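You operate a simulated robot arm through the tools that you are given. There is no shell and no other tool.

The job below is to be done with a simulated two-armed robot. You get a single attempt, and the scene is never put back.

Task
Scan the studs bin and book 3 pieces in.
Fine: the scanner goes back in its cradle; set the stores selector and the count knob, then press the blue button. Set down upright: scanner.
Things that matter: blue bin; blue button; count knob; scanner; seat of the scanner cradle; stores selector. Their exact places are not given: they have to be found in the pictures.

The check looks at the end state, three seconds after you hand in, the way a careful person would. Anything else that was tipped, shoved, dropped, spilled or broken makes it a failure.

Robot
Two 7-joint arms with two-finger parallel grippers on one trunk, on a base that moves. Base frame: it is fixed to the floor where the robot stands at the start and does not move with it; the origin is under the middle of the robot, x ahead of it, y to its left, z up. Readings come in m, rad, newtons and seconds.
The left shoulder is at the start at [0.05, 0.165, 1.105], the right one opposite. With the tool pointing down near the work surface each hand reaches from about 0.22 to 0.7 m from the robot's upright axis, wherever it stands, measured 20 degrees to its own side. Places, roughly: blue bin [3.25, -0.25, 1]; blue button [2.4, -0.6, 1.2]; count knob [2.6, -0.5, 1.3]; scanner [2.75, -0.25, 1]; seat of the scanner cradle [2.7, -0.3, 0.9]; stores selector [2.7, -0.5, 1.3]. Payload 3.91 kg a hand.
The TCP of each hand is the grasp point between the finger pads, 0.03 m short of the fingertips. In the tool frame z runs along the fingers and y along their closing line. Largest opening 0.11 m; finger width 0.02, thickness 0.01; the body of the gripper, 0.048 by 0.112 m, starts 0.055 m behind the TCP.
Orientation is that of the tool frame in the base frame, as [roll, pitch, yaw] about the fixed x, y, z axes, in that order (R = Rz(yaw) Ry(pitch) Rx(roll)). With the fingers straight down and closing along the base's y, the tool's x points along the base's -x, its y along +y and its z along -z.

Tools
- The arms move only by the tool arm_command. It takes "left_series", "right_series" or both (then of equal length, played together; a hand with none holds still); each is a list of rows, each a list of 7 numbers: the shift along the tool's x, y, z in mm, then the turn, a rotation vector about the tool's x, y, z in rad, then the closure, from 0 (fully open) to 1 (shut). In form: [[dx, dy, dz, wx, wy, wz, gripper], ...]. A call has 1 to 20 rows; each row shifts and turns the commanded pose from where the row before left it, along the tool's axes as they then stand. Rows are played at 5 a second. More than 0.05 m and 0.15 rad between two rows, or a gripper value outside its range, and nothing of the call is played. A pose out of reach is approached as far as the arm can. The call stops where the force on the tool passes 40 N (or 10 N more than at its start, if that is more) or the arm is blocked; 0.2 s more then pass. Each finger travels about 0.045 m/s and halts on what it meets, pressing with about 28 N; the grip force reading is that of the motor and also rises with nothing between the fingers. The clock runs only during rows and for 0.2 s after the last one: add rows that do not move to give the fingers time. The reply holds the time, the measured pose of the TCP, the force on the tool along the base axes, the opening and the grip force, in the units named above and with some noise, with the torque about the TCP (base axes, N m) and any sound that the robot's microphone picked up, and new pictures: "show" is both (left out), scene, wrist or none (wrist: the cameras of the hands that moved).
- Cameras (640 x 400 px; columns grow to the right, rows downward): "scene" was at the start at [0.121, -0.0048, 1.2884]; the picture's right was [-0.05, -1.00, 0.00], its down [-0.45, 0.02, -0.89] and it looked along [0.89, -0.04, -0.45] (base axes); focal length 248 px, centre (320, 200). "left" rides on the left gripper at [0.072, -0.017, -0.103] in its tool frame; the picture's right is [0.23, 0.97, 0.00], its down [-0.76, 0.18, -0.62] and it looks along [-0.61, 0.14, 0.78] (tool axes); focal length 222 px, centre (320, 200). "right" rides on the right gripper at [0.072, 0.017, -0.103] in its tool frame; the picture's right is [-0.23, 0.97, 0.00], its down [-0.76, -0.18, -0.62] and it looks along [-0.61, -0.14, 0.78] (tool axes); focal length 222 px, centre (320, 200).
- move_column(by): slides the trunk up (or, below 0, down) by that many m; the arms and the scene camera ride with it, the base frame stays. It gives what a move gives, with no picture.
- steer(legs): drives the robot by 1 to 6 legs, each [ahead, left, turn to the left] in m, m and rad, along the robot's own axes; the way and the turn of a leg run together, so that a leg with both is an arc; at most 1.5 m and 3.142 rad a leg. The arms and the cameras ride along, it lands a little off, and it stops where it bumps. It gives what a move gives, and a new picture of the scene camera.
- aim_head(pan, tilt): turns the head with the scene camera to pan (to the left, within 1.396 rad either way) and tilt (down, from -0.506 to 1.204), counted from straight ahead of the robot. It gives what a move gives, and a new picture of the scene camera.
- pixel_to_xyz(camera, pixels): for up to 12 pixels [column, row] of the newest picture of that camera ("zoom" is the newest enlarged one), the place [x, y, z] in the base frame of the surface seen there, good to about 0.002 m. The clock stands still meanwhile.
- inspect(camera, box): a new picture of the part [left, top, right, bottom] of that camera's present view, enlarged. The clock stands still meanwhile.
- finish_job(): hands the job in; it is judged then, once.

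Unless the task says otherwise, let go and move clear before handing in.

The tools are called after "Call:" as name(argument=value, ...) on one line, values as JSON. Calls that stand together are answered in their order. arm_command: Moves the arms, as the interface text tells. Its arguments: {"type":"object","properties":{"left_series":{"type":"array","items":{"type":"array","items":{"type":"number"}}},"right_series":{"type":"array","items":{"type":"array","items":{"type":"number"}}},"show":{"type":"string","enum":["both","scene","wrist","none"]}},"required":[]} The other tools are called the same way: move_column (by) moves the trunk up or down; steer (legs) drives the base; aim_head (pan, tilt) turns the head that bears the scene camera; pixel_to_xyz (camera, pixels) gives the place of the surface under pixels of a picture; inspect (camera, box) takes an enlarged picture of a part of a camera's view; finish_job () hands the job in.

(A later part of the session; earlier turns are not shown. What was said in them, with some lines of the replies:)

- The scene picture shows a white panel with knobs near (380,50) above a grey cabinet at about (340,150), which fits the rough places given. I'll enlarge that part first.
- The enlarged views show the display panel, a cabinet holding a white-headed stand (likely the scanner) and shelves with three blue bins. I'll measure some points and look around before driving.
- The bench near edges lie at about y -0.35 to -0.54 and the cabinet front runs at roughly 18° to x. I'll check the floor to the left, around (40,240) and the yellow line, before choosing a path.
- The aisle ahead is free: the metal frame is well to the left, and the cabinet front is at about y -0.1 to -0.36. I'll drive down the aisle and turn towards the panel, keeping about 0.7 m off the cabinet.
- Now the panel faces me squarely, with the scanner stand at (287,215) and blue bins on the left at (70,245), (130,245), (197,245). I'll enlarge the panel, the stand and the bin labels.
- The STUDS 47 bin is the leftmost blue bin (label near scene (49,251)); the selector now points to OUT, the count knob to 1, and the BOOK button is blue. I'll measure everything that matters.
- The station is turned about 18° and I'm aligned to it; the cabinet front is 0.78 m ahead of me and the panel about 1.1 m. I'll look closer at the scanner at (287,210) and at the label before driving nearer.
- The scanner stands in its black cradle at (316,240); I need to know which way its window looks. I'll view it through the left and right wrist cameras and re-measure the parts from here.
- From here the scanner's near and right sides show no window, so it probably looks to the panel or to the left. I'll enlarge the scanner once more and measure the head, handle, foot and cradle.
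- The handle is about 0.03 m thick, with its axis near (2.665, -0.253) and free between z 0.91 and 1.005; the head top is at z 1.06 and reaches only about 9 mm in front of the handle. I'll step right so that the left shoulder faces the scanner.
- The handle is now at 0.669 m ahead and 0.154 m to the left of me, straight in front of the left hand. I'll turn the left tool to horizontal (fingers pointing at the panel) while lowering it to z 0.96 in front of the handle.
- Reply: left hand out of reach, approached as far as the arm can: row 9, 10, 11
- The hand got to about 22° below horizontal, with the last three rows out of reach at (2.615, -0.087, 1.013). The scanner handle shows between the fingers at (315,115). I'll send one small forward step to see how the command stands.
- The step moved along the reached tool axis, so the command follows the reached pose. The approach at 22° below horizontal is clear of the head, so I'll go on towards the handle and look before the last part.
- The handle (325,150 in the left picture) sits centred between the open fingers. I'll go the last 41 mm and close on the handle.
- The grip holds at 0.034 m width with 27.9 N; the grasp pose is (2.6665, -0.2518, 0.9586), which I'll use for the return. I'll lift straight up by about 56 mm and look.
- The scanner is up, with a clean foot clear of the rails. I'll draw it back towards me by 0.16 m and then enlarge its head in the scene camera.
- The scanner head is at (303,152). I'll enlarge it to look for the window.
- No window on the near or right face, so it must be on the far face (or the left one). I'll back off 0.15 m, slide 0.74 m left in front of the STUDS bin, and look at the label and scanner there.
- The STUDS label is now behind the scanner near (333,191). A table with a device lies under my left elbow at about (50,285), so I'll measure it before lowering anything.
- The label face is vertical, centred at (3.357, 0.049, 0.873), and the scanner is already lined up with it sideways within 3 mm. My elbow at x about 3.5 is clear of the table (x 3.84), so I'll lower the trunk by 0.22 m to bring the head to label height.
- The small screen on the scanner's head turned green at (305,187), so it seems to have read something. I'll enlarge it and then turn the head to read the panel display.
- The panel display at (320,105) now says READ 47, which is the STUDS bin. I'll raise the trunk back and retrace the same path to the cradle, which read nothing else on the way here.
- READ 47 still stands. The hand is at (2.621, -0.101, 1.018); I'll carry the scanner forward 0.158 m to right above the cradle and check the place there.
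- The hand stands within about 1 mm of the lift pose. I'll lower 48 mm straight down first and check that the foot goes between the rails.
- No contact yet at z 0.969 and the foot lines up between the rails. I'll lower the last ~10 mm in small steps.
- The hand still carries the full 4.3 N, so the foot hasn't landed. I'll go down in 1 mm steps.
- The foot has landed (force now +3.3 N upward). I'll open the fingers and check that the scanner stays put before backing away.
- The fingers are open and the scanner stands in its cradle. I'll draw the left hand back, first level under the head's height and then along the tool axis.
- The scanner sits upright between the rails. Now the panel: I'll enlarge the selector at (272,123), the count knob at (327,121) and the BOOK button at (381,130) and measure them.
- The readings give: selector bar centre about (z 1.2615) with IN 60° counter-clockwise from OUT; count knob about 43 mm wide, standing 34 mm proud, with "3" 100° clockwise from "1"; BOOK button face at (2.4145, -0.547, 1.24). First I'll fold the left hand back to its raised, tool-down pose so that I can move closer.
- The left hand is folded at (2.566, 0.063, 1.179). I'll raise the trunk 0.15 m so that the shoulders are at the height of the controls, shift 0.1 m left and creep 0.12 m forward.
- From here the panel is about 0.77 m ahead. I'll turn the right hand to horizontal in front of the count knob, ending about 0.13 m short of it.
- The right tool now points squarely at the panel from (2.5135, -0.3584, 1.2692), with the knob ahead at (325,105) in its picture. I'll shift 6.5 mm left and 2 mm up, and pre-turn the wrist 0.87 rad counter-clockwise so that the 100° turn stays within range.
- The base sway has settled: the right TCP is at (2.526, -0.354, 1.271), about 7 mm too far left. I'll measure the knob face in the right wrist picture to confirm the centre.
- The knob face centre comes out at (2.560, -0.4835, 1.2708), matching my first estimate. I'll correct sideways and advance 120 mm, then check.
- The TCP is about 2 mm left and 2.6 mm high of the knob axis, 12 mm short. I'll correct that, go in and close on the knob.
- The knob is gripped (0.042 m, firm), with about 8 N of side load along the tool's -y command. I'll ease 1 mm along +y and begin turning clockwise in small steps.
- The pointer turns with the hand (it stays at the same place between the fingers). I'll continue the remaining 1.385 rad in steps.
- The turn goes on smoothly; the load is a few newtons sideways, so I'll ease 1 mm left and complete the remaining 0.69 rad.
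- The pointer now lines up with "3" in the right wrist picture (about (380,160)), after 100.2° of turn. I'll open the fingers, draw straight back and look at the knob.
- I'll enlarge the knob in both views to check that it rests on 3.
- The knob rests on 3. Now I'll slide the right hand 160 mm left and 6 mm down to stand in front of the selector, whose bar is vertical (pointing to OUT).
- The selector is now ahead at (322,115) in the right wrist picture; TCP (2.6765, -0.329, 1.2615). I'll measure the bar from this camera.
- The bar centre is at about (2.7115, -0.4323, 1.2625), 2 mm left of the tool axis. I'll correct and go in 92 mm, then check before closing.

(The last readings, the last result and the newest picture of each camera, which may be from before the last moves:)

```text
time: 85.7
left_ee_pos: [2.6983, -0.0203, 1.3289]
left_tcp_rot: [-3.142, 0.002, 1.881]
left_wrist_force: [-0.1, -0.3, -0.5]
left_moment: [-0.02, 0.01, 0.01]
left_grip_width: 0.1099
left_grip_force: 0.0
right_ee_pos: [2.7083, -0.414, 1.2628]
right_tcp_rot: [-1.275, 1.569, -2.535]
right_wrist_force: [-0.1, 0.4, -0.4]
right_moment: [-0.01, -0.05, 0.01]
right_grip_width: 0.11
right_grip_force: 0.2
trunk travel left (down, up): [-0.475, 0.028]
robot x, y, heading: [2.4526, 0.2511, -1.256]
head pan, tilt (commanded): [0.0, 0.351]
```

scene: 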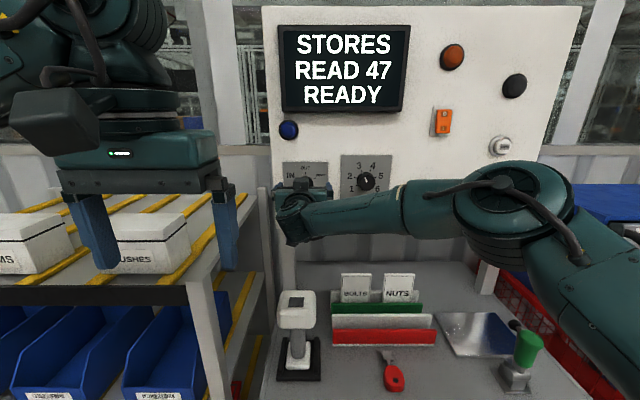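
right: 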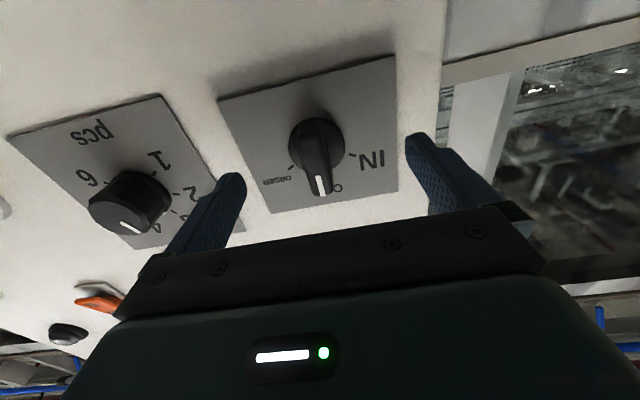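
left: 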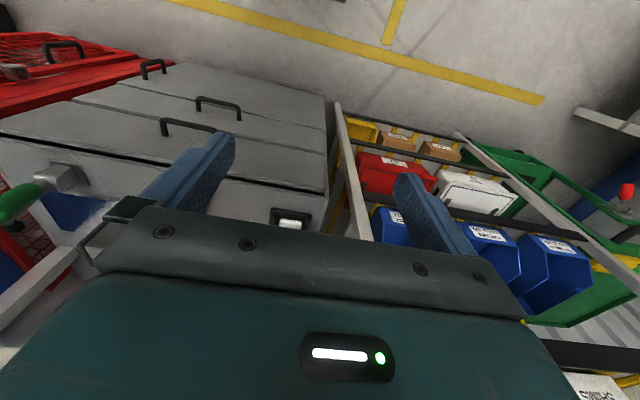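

I'm 2.5 mm left of the bar centre and 13 mm short. I'll correct that, go in and close on the bar's sides.

Call:
arm_command(right_series=[[0.2, -2.2, 6, 0, 0, 0, 0], [0, 0, 6, 0, 0, 0, 0], [0, 0, 0, 0, 0, 0, 0], [0, 0, 0, 0, 0, 0, 1], [0, 0, 0, 0, 0, 0, 1], [0, 0, 0, 0, 0, 0, 1], [0, 0, 0, 0, 0, 0, 1], [0, 0, 0, 0, 0, 0, 1], [0, 0, 0, 0, 0, 0, 1], [0, 0, 0, 0, 0, 0, 1], [0, 0, 0, 0, 0, 0, 1], [0, 0, 0, 0, 0, 0, 1]])

```text
time: 88.3
left_ee_pos: [2.6977, -0.0213, 1.3295]
left_tcp_rot: [-3.141, 0.002, 1.882]
left_wrist_force: [0.3, -0.7, 0.4]
left_moment: [0.0, 0.01, -0.01]
left_grip_width: 0.11
left_grip_force: 0.0
right_ee_pos: [2.7102, -0.4261, 1.2633]
right_tcp_rot: [-1.154, 1.569, -2.412]
right_wrist_force: [2.9, -0.1, 0.7]
right_moment: [0.19, 0.06, -0.01]
right_grip_width: 0.016
right_grip_force: 45.4
trunk travel left (down, up): [-0.475, 0.028]
robot x, y, heading: [2.4535, 0.2483, -1.262]
head pan, tilt (commanded): [0.0, 0.351]
```

scene: 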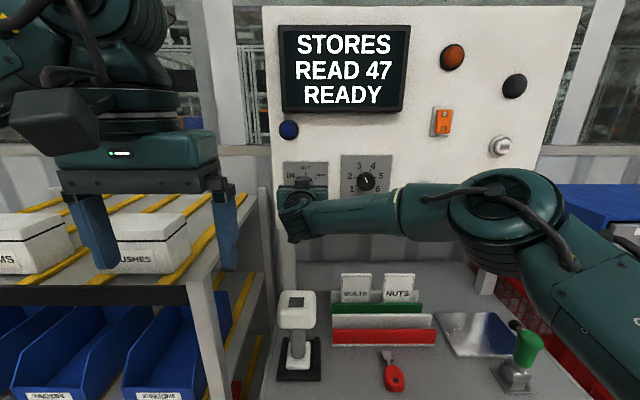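
right: 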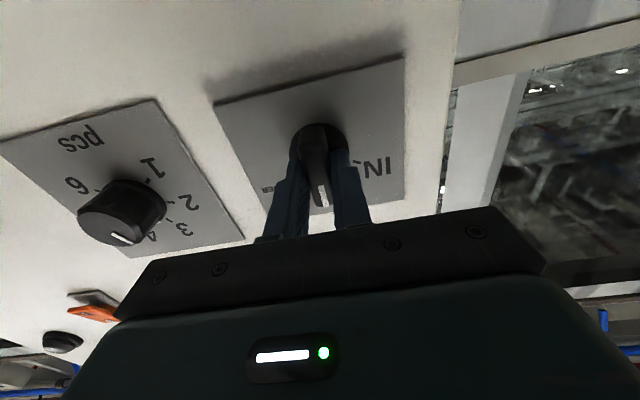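

The bar is gripped at 16 mm with little side load. I'll turn counter-clockwise towards IN, first half way.

Call:
arm_command(right_series=[[0, 0, 0, 0, 0, -0.131, 1], [0, 0, 0, 0, 0, -0.131, 1], [0, 0, 0, 0, 0, -0.131, 1], [0, 0, 0, 0, 0, -0.131, 1], [0, 0, 0, 0, 0, 0, 1]], show="wrist")

```text
time: 89.5
left_ee_pos: [2.6992, -0.0217, 1.3303]
left_tcp_rot: [-3.141, 0.002, 1.881]
left_wrist_force: [-0.4, 0.8, 0.9]
left_moment: [0.01, 0.01, -0.01]
left_grip_width: 0.1099
left_grip_force: 0.1
right_ee_pos: [2.7106, -0.4272, 1.2609]
right_tcp_rot: [-1.571, 1.041, -2.83]
right_wrist_force: [4.1, 4.6, -5.2]
right_moment: [-0.59, -0.22, 0.2]
right_grip_width: 0.0157
right_grip_force: 45.3
trunk travel left (down, up): [-0.475, 0.028]
robot x, y, heading: [2.452, 0.2534, -1.256]
head pan, tilt (commanded): [0.0, 0.351]
```

right: 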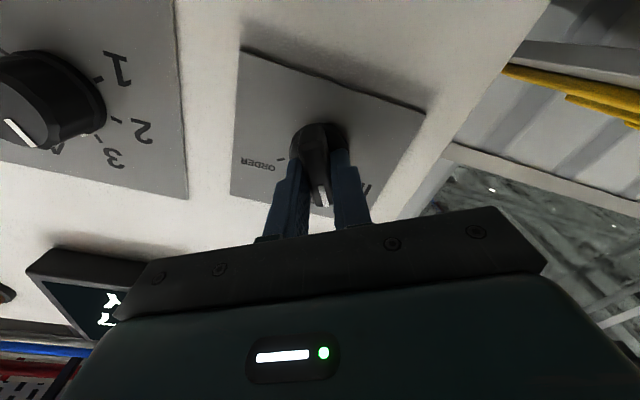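

The selector turns with the hand under small loads. I'll finish the second half of the 60°.

Call:
arm_command(right_series=[[0, 0, 0, 0, 0, -0.131, 1], [0, 0, 0, 0, 0, -0.131, 1], [0, 0, 0, 0, 0, -0.131, 1], [0, 0, 0, 0, 0, -0.131, 1], [0, 0, 0, 0, 0, 0, 1]])

```text
time: 90.7
left_ee_pos: [2.6989, -0.021, 1.3282]
left_tcp_rot: [-3.14, 0.003, 1.882]
left_wrist_force: [1.4, 0.3, -0.3]
left_moment: [0.0, 0.0, 0.04]
left_grip_width: 0.1101
left_grip_force: 0.0
right_ee_pos: [2.7114, -0.4257, 1.2613]
right_tcp_rot: [-1.574, 0.519, -2.831]
right_wrist_force: [5.0, 10.2, -11.1]
right_moment: [0.3, -0.19, -0.74]
right_grip_width: 0.0159
right_grip_force: 45.4
trunk travel left (down, up): [-0.475, 0.028]
robot x, y, heading: [2.454, 0.2515, -1.261]
head pan, tilt (commanded): [0.0, 0.351]
```

scene: 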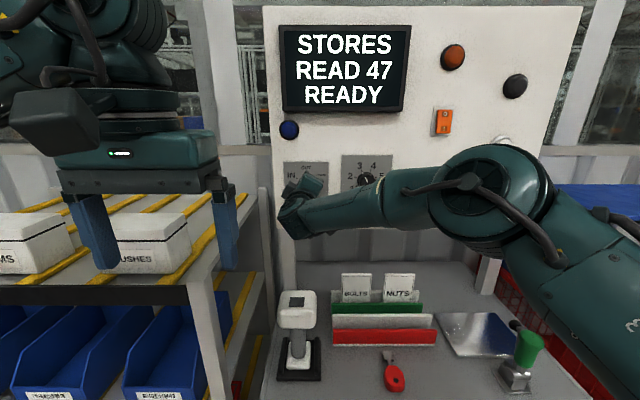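
right: 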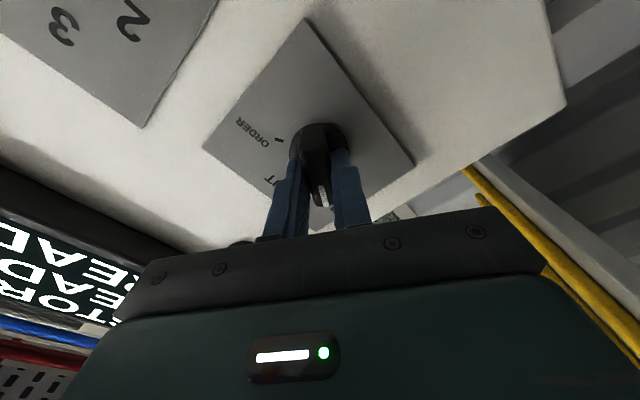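

The turn reached 60° (roll reading 0.519 pitch). I'll open, draw back 100 mm and turn the wrist level again, then check the selector.

Call:
arm_command(right_series=[[0, 0, 0, 0, 0, 0, 0.6], [0, 0, 0, 0, 0, 0, 0.3], [0, 0, 0, 0, 0, 0, 0], [0, 0, 0, 0, 0, 0, 0], [0, 0, 0, 0, 0, 0, 0], [0, 0, 0, 0, 0, 0, 0], [0, 0, -30, 0, 0, 0, 0], [0, 0, -35, 0, 0, 0, 0], [0, 0, -35, 0, 0, 0, 0], [0, 0, 0, 0, 0, 0.1497, 0], [0, 0, 0, 0, 0, 0.1497, 0], [0, 0, 0, 0, 0, 0.1497, 0], [0, 0, 0, 0, 0, 0.1497, 0], [0, 0, 0, 0, 0, 0.1497, 0], [0, 0, 0, 0, 0, 0.1497, 0], [0, 0, 0, 0, 0, 0.1497, 0], [0, 0, 0, 0, 0, 0, 0], [0, 0, 0, 0, 0, 0, 0]])

```text
time: 94.5
left_ee_pos: [2.6979, -0.0213, 1.3289]
left_tcp_rot: [-3.141, 0.002, 1.882]
left_wrist_force: [0.5, -0.5, -1.2]
left_moment: [-0.04, 0.03, -0.01]
left_grip_width: 0.11
left_grip_force: 0.1
right_ee_pos: [2.6779, -0.3306, 1.2627]
right_tcp_rot: [-3.135, 1.571, 1.889]
right_wrist_force: [0.8, 1.1, -1.0]
right_moment: [0.01, 0.02, -0.02]
right_grip_width: 0.1101
right_grip_force: 0.1
trunk travel left (down, up): [-0.475, 0.028]
robot x, y, heading: [2.4524, 0.2527, -1.258]
head pan, tilt (commanded): [0.0, 0.351]
```

scene: 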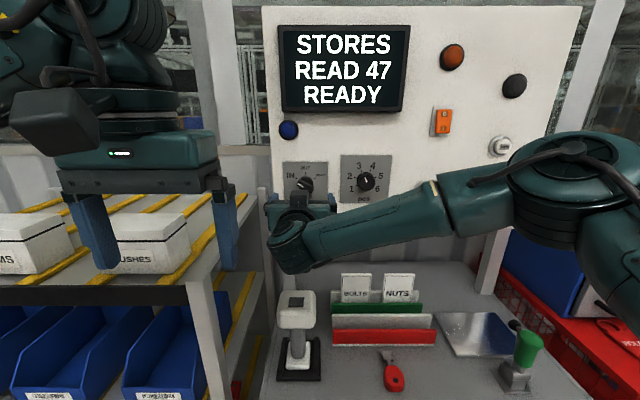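
right: 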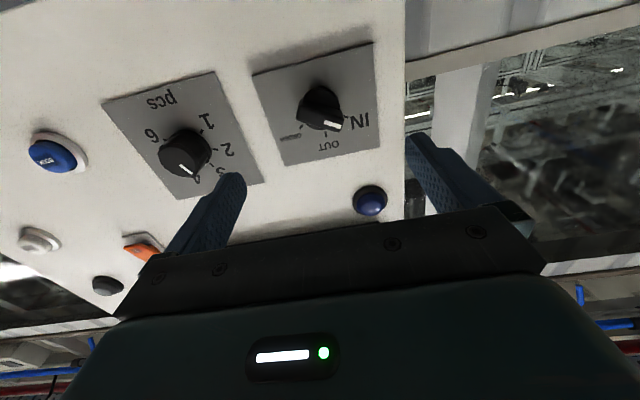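

I'll enlarge both controls to check the selector on IN and the knob on 3 before pressing anything.

Call:
inspect(camera="right", box=[100, 40, 420, 220])

Call:
inspect(camera="scene", box=[270, 140, 430, 220])

```text
2.00 times, centred on (260, 130) of right
```

zoom: 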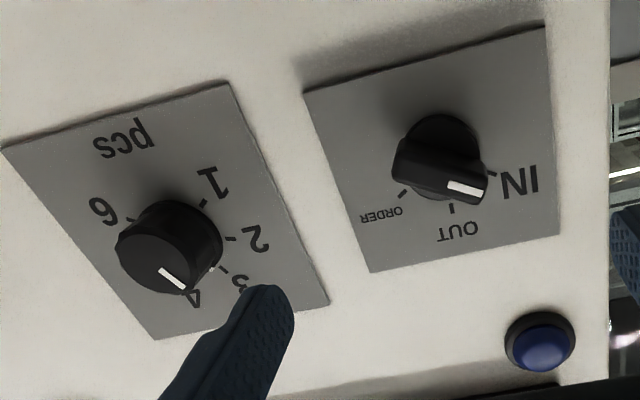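

```text
4.00 times, centred on (350, 180) of scene
```

zoom: 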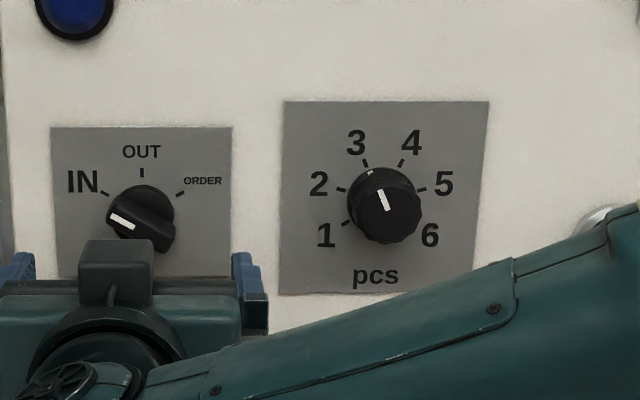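

The selector points at IN and the knob at 3. I'll close the right fingers and move 317 mm right and 23 mm down, staying back from the panel, to stand in front of the BOOK button.

Call:
arm_command(right_series=[[2.84, -39.6, 0, 0, 0, 0, 0.5], [2.84, -39.6, 0, 0, 0, 0, 1], [2.84, -39.6, 0, 0, 0, 0, 1], [2.84, -39.6, 0, 0, 0, 0, 1], [2.84, -39.6, 0, 0, 0, 0, 1], [2.84, -39.6, 0, 0, 0, 0, 1], [2.84, -39.6, 0, 0, 0, 0, 1], [2.84, -39.6, 0, 0, 0, 0, 1], [0, 0, 0, 0, 0, 0, 1], [0, 0, 0, 0, 0, 0, 1], [0, 0, 0, 0, 0, 0, 1]])

```text
time: 96.9
left_ee_pos: [2.6975, -0.0212, 1.3299]
left_tcp_rot: [3.141, 0.001, 1.881]
left_wrist_force: [-0.3, 0.8, 0.9]
left_moment: [0.03, 0.02, -0.02]
left_grip_width: 0.1103
left_grip_force: 0.0
right_ee_pos: [2.4637, -0.3926, 1.3226]
right_tcp_rot: [-3.032, 1.559, 1.977]
right_wrist_force: [0.4, 0.1, 0.3]
right_moment: [0.03, -0.03, 0.04]
right_grip_width: 0.0
right_grip_force: 28.1
right hand out of reach, approached as far as the arm can: row 4, 5, 6, 7, 8
trunk travel left (down, up): [-0.475, 0.028]
robot x, y, heading: [2.4534, 0.2492, -1.261]
head pan, tilt (commanded): [0.0, 0.351]
```

scene: 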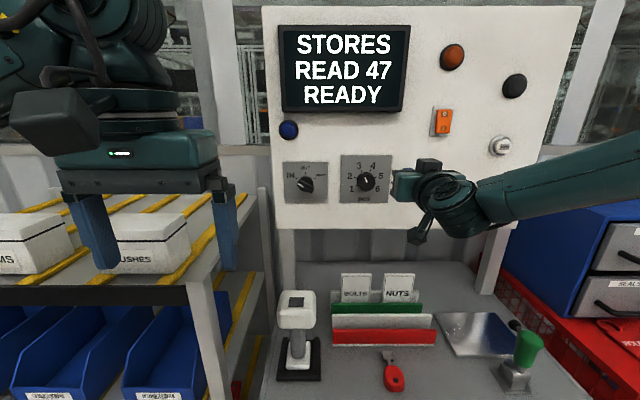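
right: 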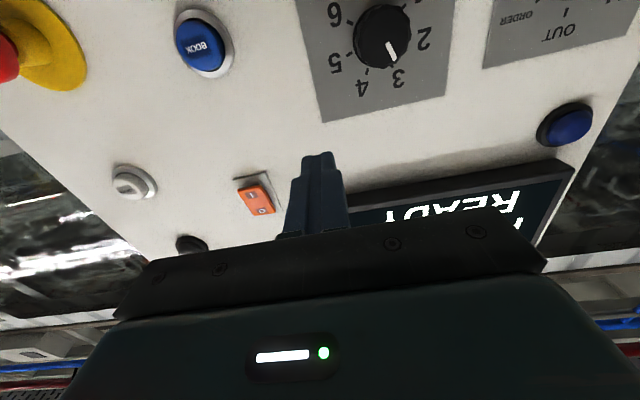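

The right hand ran into its reach limit and stands at (2.4637, -0.3926, 1.3226) with the tool still square to the panel. I'll drive the base 0.1 m right to bring the button in front of the right shoulder, after checking where the emergency stop is at (10,60) in the right picture.

Call:
pixel_to_xyz(camera="right", pixels=[[5, 60], [50, 50], [198, 42], [205, 50], [130, 182]])

Call:
steer(legs=[[0, -0.1, 0]])

```text
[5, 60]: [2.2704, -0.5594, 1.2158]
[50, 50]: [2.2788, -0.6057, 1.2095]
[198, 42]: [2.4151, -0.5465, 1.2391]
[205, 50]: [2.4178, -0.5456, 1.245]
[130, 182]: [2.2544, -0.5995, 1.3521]
```

```text
time: 98.5
left_ee_pos: [2.6013, -0.0521, 1.3292]
left_tcp_rot: [-3.14, 0.0, 1.881]
left_wrist_force: [-0.8, 0.4, 0.3]
left_moment: [-0.01, -0.02, 0.01]
left_grip_width: 0.1102
left_grip_force: 0.0
right_ee_pos: [2.3669, -0.4236, 1.3221]
right_tcp_rot: [-3.064, 1.558, 1.949]
right_wrist_force: [-0.2, -0.6, -0.2]
right_moment: [0.01, 0.02, 0.04]
right_grip_width: 0.0
right_grip_force: 27.8
trunk travel left (down, up): [-0.475, 0.028]
robot x, y, heading: [2.3546, 0.2204, -1.262]
head pan, tilt (commanded): [0.0, 0.351]
```

scene: 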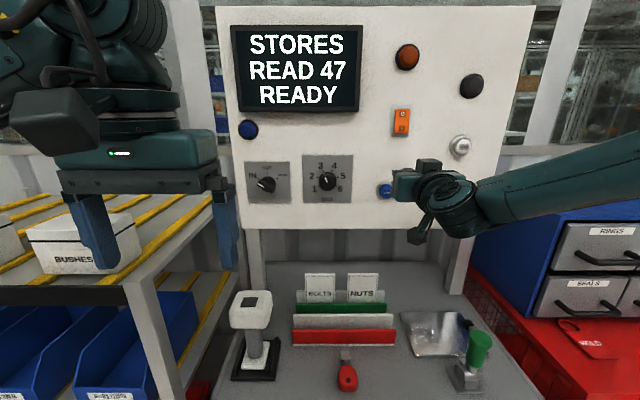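

The button is now about in front of the right shoulder, and the emergency stop is 0.14 m away from it. I'll lower the closed fingers 82 mm and shift 8 mm left to face the button.

Call:
arm_command(right_series=[[27.3, 2.6, 0, 0, 0, 0, 1], [27.3, 2.6, 0, 0, 0, 0, 1], [27.4, 2.6, 0, 0, 0, 0, 1], [0, 0, 0, 0, 0, 0, 1], [0, 0, 0, 0, 0, 0, 1]])

```text
time: 99.7
left_ee_pos: [2.6021, -0.0524, 1.3303]
left_tcp_rot: [3.141, 0.002, 1.883]
left_wrist_force: [0.3, -0.7, 0.0]
left_moment: [-0.01, -0.04, 0.01]
left_grip_width: 0.1102
left_grip_force: 0.0
right_ee_pos: [2.3791, -0.4192, 1.3055]
right_tcp_rot: [-3.067, 1.55, 1.939]
right_wrist_force: [0.8, 0.2, 0.4]
right_moment: [0.01, -0.06, 0.03]
right_grip_width: 0.0001
right_grip_force: 27.9
right hand out of reach, approached as far as the arm can: row 1, 2, 3
trunk travel left (down, up): [-0.475, 0.028]
robot x, y, heading: [2.358, 0.2212, -1.264]
head pan, tilt (commanded): [0.0, 0.351]
```

scene: 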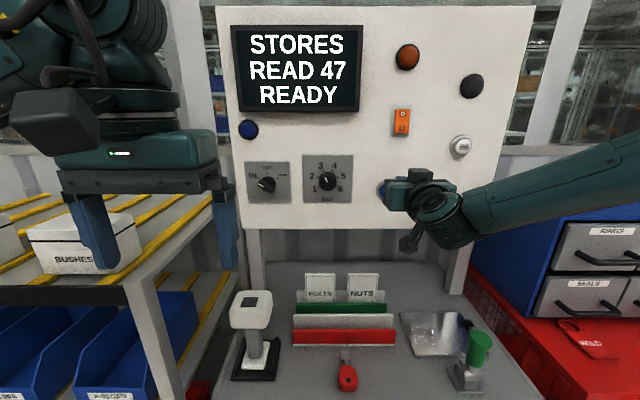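
right: 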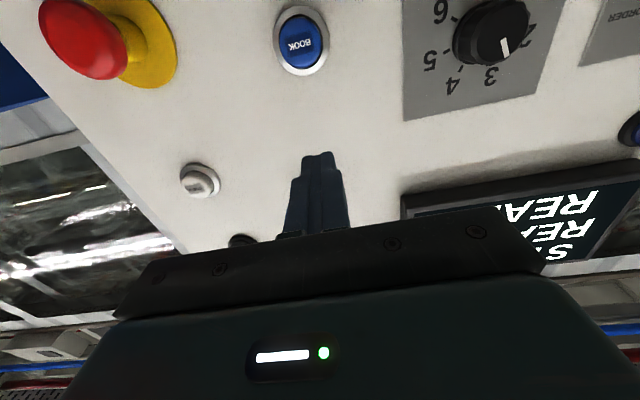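

The arm can't go lower with the tool level while the shoulder is this high, but the hand is right above the button axis (z 1.3055, l within 5 mm). I'll lower the trunk by 0.0655 m to bring the hand down as it is.

Call:
move_column(by=-0.0655)

Call:
inspect(camera="right", box=[0, 0, 640, 400])

```text
time: 100.7
left_ee_pos: [2.6011, -0.0524, 1.2634]
left_tcp_rot: [-3.141, 0.003, 1.881]
left_wrist_force: [0.7, 0.4, 0.2]
left_moment: [0.01, 0.01, -0.05]
left_grip_width: 0.1102
left_grip_force: 0.0
right_ee_pos: [2.3782, -0.4181, 1.2398]
right_tcp_rot: [-3.073, 1.552, 1.932]
right_wrist_force: [0.0, -0.9, -0.4]
right_moment: [0.02, -0.01, 0.0]
right_grip_width: 0.0002
right_grip_force: 28.2
trunk travel left (down, up): [-0.41, 0.093]
robot x, y, heading: [2.358, 0.222, -1.266]
head pan, tilt (commanded): [0.0, 0.351]
```

```text
1.00 times, centred on (320, 200) of right (not enlarged: the box is as wide or as high as the picture)
```

zoom: 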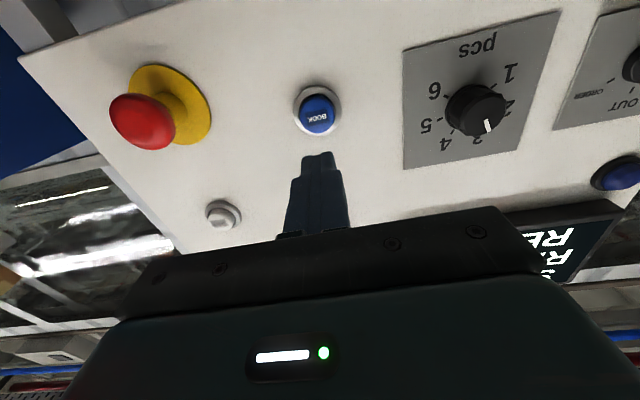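

The closed fingertips now point at the BOOK button ((317,115) in the right picture), about 104 mm away. I'll advance 90 mm with a 4.5 mm correction to the right.

Call:
arm_command(right_series=[[0, -4.5, 30, 0, 0, 0, 1], [0, 0, 35, 0, 0, 0, 1], [0, 0, 25, 0, 0, 0, 1], [0, 0, 0, 0, 0, 0, 1], [0, 0, 0, 0, 0, 0, 1]])

```text
time: 101.9
left_ee_pos: [2.6021, -0.0512, 1.2637]
left_tcp_rot: [3.14, 0.003, 1.882]
left_wrist_force: [0.8, -0.4, 0.5]
left_moment: [-0.03, 0.02, 0.02]
left_grip_width: 0.11
left_grip_force: 0.0
right_ee_pos: [2.3999, -0.4954, 1.2334]
right_tcp_rot: [-3.08, 1.543, 1.919]
right_wrist_force: [0.1, -0.1, 0.3]
right_moment: [0.0, 0.02, 0.0]
right_grip_width: 0.0
right_grip_force: 28.0
right hand out of reach, approached as far as the arm can: row 1
trunk travel left (down, up): [-0.41, 0.093]
robot x, y, heading: [2.3584, 0.2215, -1.258]
head pan, tilt (commanded): [0.0, 0.351]
```

scene: 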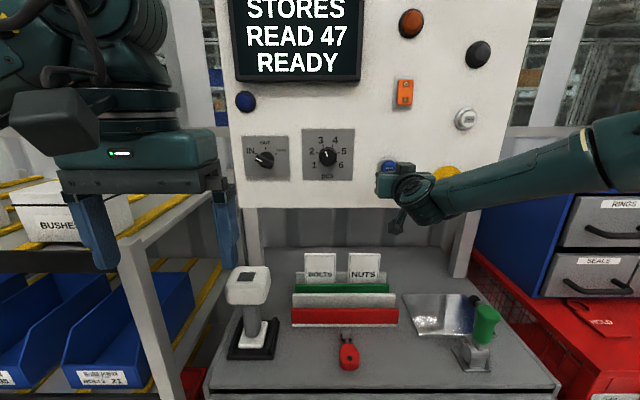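
right: 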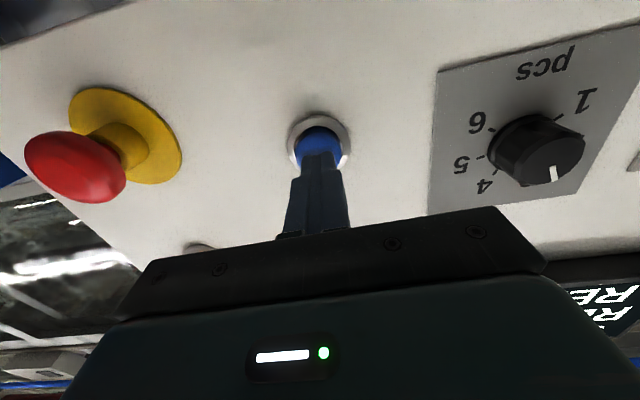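

The fingertips are about 24 mm off the button and 7 mm low. I'll raise by 7 mm, close the gap and then press in 2 mm steps.

Call:
arm_command(right_series=[[-7, -1.5, 8, 0, 0, 0, 1], [0, 0, 8, 0, 0, 0, 1], [0, 0, 0, 0, 0, 0, 1], [0, 0, 3, 0, 0, 0, 1], [0, 0, 2, 0, 0, 0, 1], [0, 0, 2, 0, 0, 0, 1], [0, 0, 2, 0, 0, 0, 1], [0, 0, 0, 0, 0, 0, 1]])

```text
time: 103.7
left_ee_pos: [2.6016, -0.0511, 1.2641]
left_tcp_rot: [3.141, 0.002, 1.882]
left_wrist_force: [0.3, 0.1, 0.5]
left_moment: [-0.01, -0.03, 0.02]
left_grip_width: 0.1099
left_grip_force: 0.0
right_ee_pos: [2.4051, -0.5192, 1.2381]
right_tcp_rot: [-3.05, 1.546, 1.953]
right_wrist_force: [-0.2, 0.2, -0.5]
right_moment: [-0.02, -0.01, 0.02]
right_grip_width: 0.0003
right_grip_force: 27.9
trunk travel left (down, up): [-0.41, 0.093]
robot x, y, heading: [2.3548, 0.2196, -1.256]
head pan, tilt (commanded): [0.0, 0.351]
```

scene: 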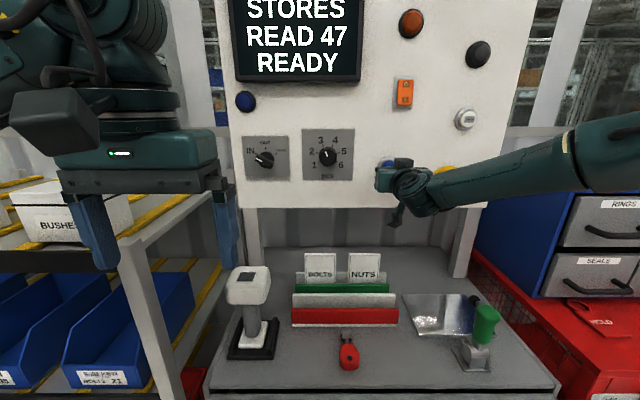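
right: 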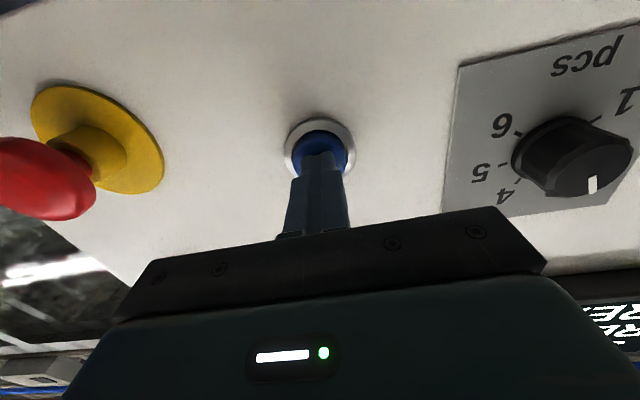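

The fingertips are just at the button face with no force yet. I'll press on in 1.5–2 mm steps and watch force, sound and display.

Call:
arm_command(right_series=[[0, 0, 2, 0, 0, 0, 1], [0, 0, 2, 0, 0, 0, 1], [0, 0, 0, 0, 0, 0, 1]], show="scene")

```text
time: 104.5
left_ee_pos: [2.6013, -0.0514, 1.2635]
left_tcp_rot: [3.141, 0.004, 1.882]
left_wrist_force: [-0.2, 0.0, -0.3]
left_moment: [-0.01, -0.01, 0.0]
left_grip_width: 0.1099
left_grip_force: 0.1
right_ee_pos: [2.4056, -0.5218, 1.2382]
right_tcp_rot: [-3.061, 1.548, 1.942]
right_wrist_force: [-0.3, 4.1, -2.0]
right_moment: [0.02, -0.02, -0.02]
right_grip_width: 0.0
right_grip_force: 28.1
trunk travel left (down, up): [-0.41, 0.093]
robot x, y, heading: [2.3567, 0.2177, -1.261]
head pan, tilt (commanded): [0.0, 0.351]
heard: click
```

scene: 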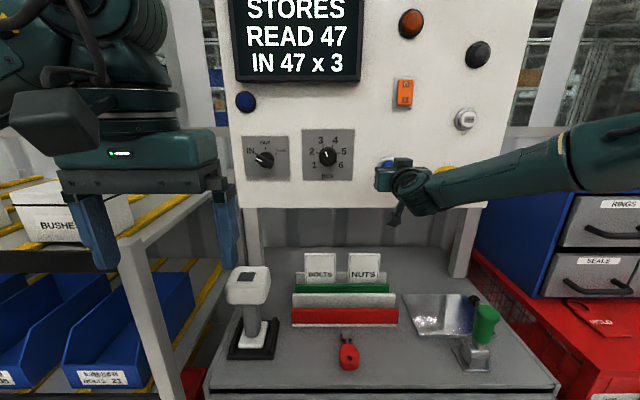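

A click was heard and the display now reads "IN 47 x 3". I'll draw the right hand straight back from the button and then check the whole station.

Call:
arm_command(right_series=[[0, 0, -10, 0, 0, 0, 1], [0, 0, -30, 0, 0, 0, 1], [0, 0, -35, 0, 0, 0, 1], [0, 0, 0, 0, 0, 0, 1]])

Call:
inspect(camera="scene", box=[215, 255, 311, 375])

Call:
inspect(camera="scene", box=[220, 0, 480, 200])

```text
time: 105.5
left_ee_pos: [2.6008, -0.0525, 1.2653]
left_tcp_rot: [3.141, 0.003, 1.882]
left_wrist_force: [0.7, 0.8, 0.2]
left_moment: [0.0, 0.01, 0.03]
left_grip_width: 0.11
left_grip_force: 0.0
right_ee_pos: [2.3855, -0.4596, 1.2396]
right_tcp_rot: [-3.026, 1.544, 1.978]
right_wrist_force: [-0.4, -0.1, 0.1]
right_moment: [-0.03, 0.02, 0.01]
right_grip_width: 0.0
right_grip_force: 28.2
right hand out of reach, approached as far as the arm can: row 2
trunk travel left (down, up): [-0.41, 0.093]
robot x, y, heading: [2.3577, 0.2212, -1.259]
head pan, tilt (commanded): [0.0, 0.351]
```

scene: 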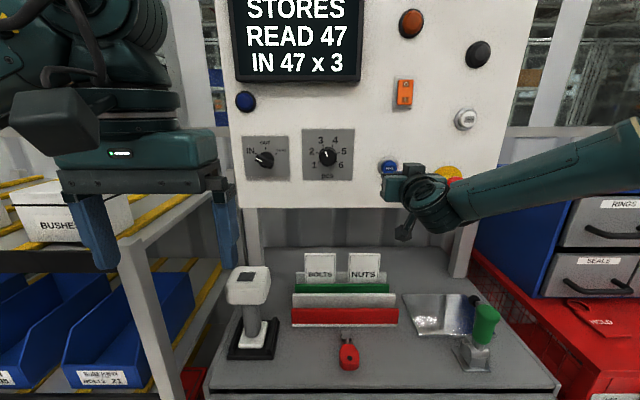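
right: 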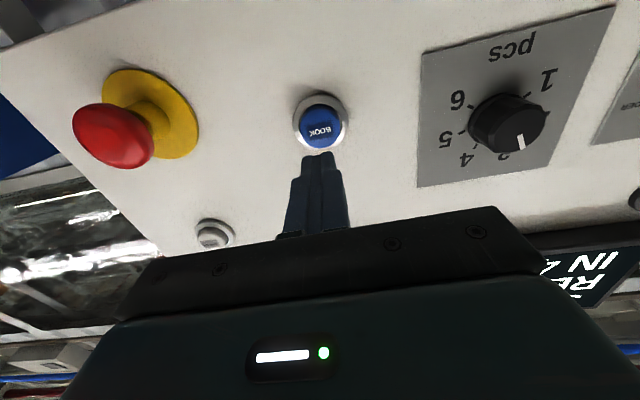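

```text
3.33 times, centred on (263, 315) of scene
```

zoom: 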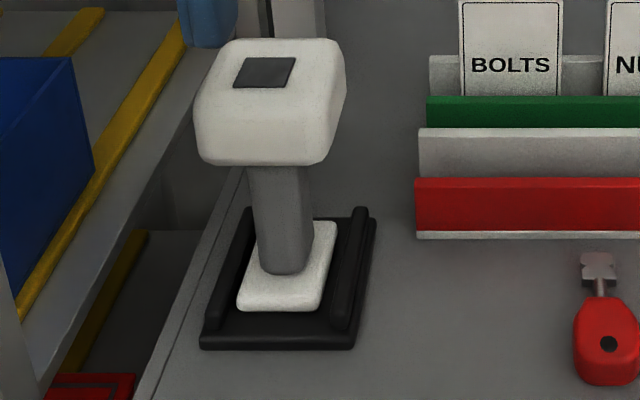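

```text
2.00 times, centred on (350, 100) of scene
```

zoom: 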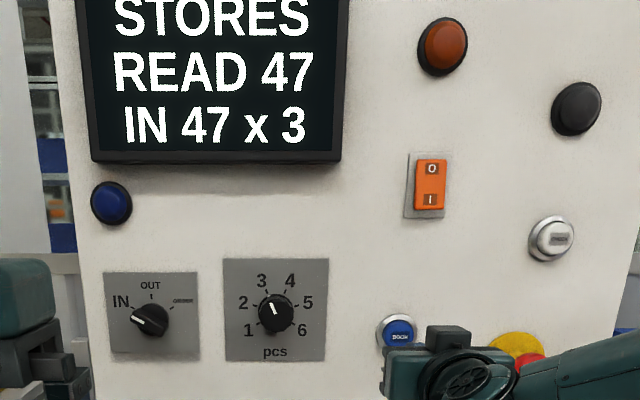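

The display reads IN 47 x 3, with selector IN, count 3 and the scanner standing between the rails. I'll check the scanner's seating by measurement against the first readings, then back the robot away.

Call:
inspect(camera="scene", box=[215, 255, 311, 375])

Call:
pixel_to_xyz(camera="zoom", pixels=[[262, 73], [255, 150], [285, 220], [250, 295], [310, 295], [285, 285], [235, 240], [360, 250], [275, 340], [255, 110], [325, 110], [230, 60]])

Call:
steer(legs=[[-0.25, 0, 0]])

```text
3.33 times, centred on (263, 315) of scene
```

zoom: 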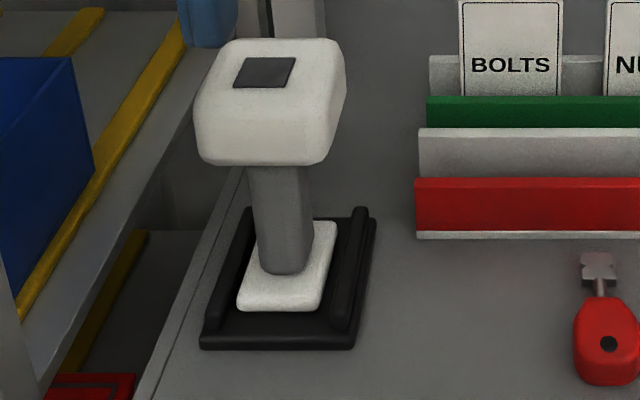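

```text
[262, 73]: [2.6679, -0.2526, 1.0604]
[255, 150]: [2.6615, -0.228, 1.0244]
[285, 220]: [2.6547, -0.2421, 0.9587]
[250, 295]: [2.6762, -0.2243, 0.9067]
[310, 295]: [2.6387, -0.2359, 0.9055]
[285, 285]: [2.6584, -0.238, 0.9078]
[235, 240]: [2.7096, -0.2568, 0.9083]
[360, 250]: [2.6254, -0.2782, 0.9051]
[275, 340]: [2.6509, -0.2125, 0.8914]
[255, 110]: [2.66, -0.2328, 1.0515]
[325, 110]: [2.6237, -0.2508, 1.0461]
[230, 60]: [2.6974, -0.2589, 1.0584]
```

```text
time: 107.3
left_ee_pos: [2.526, 0.184, 1.2629]
left_tcp_rot: [-3.141, 0.003, 1.878]
left_wrist_force: [-0.5, 0.3, -0.1]
left_moment: [-0.01, 0.03, 0.02]
left_grip_width: 0.1099
left_grip_force: 0.0
right_ee_pos: [2.3097, -0.2208, 1.2404]
right_tcp_rot: [-3.023, 1.545, 1.98]
right_wrist_force: [0.3, 0.2, 0.0]
right_moment: [0.04, 0.02, 0.0]
right_grip_width: 0.0
right_grip_force: 27.8
trunk travel left (down, up): [-0.41, 0.093]
robot x, y, heading: [2.281, 0.4558, -1.261]
head pan, tilt (commanded): [0.0, 0.351]
```

scene: 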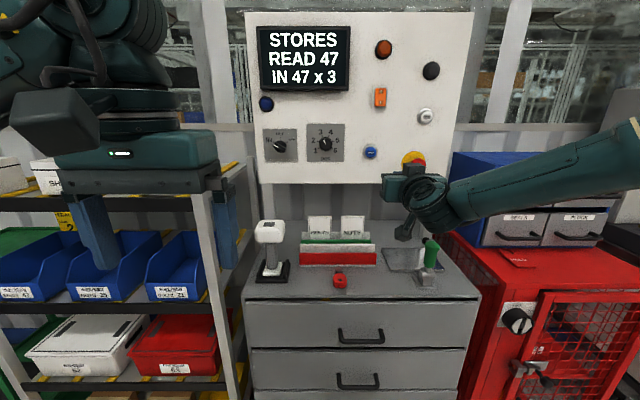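

The scanner's head top (1.060) and foot top (0.907) match the first readings, so it is seated upright. The display at (303,60) reads READ 47 / IN 47 x 3, and both hands are clear, so I'm handing in.

Call:
finish_job()

```text
The job is handed in.
```

The studs bin is scanned and 3 pieces are booked in. The stores display reads "READ 47" and "IN 47 x 3", where 47 is the number on the studs bin label.

- **Scanner:** back in its cradle and standing upright. Its head and foot heights match what I measured before lifting it.
- **Controls:** the stores selector is on IN and the count knob is on 3. I pressed the blue BOOK button once and heard it click.
- **Surroundings:** I saw nothing else tipped or moved in the last picture. Both hands are empty and the robot is backed away from the station.
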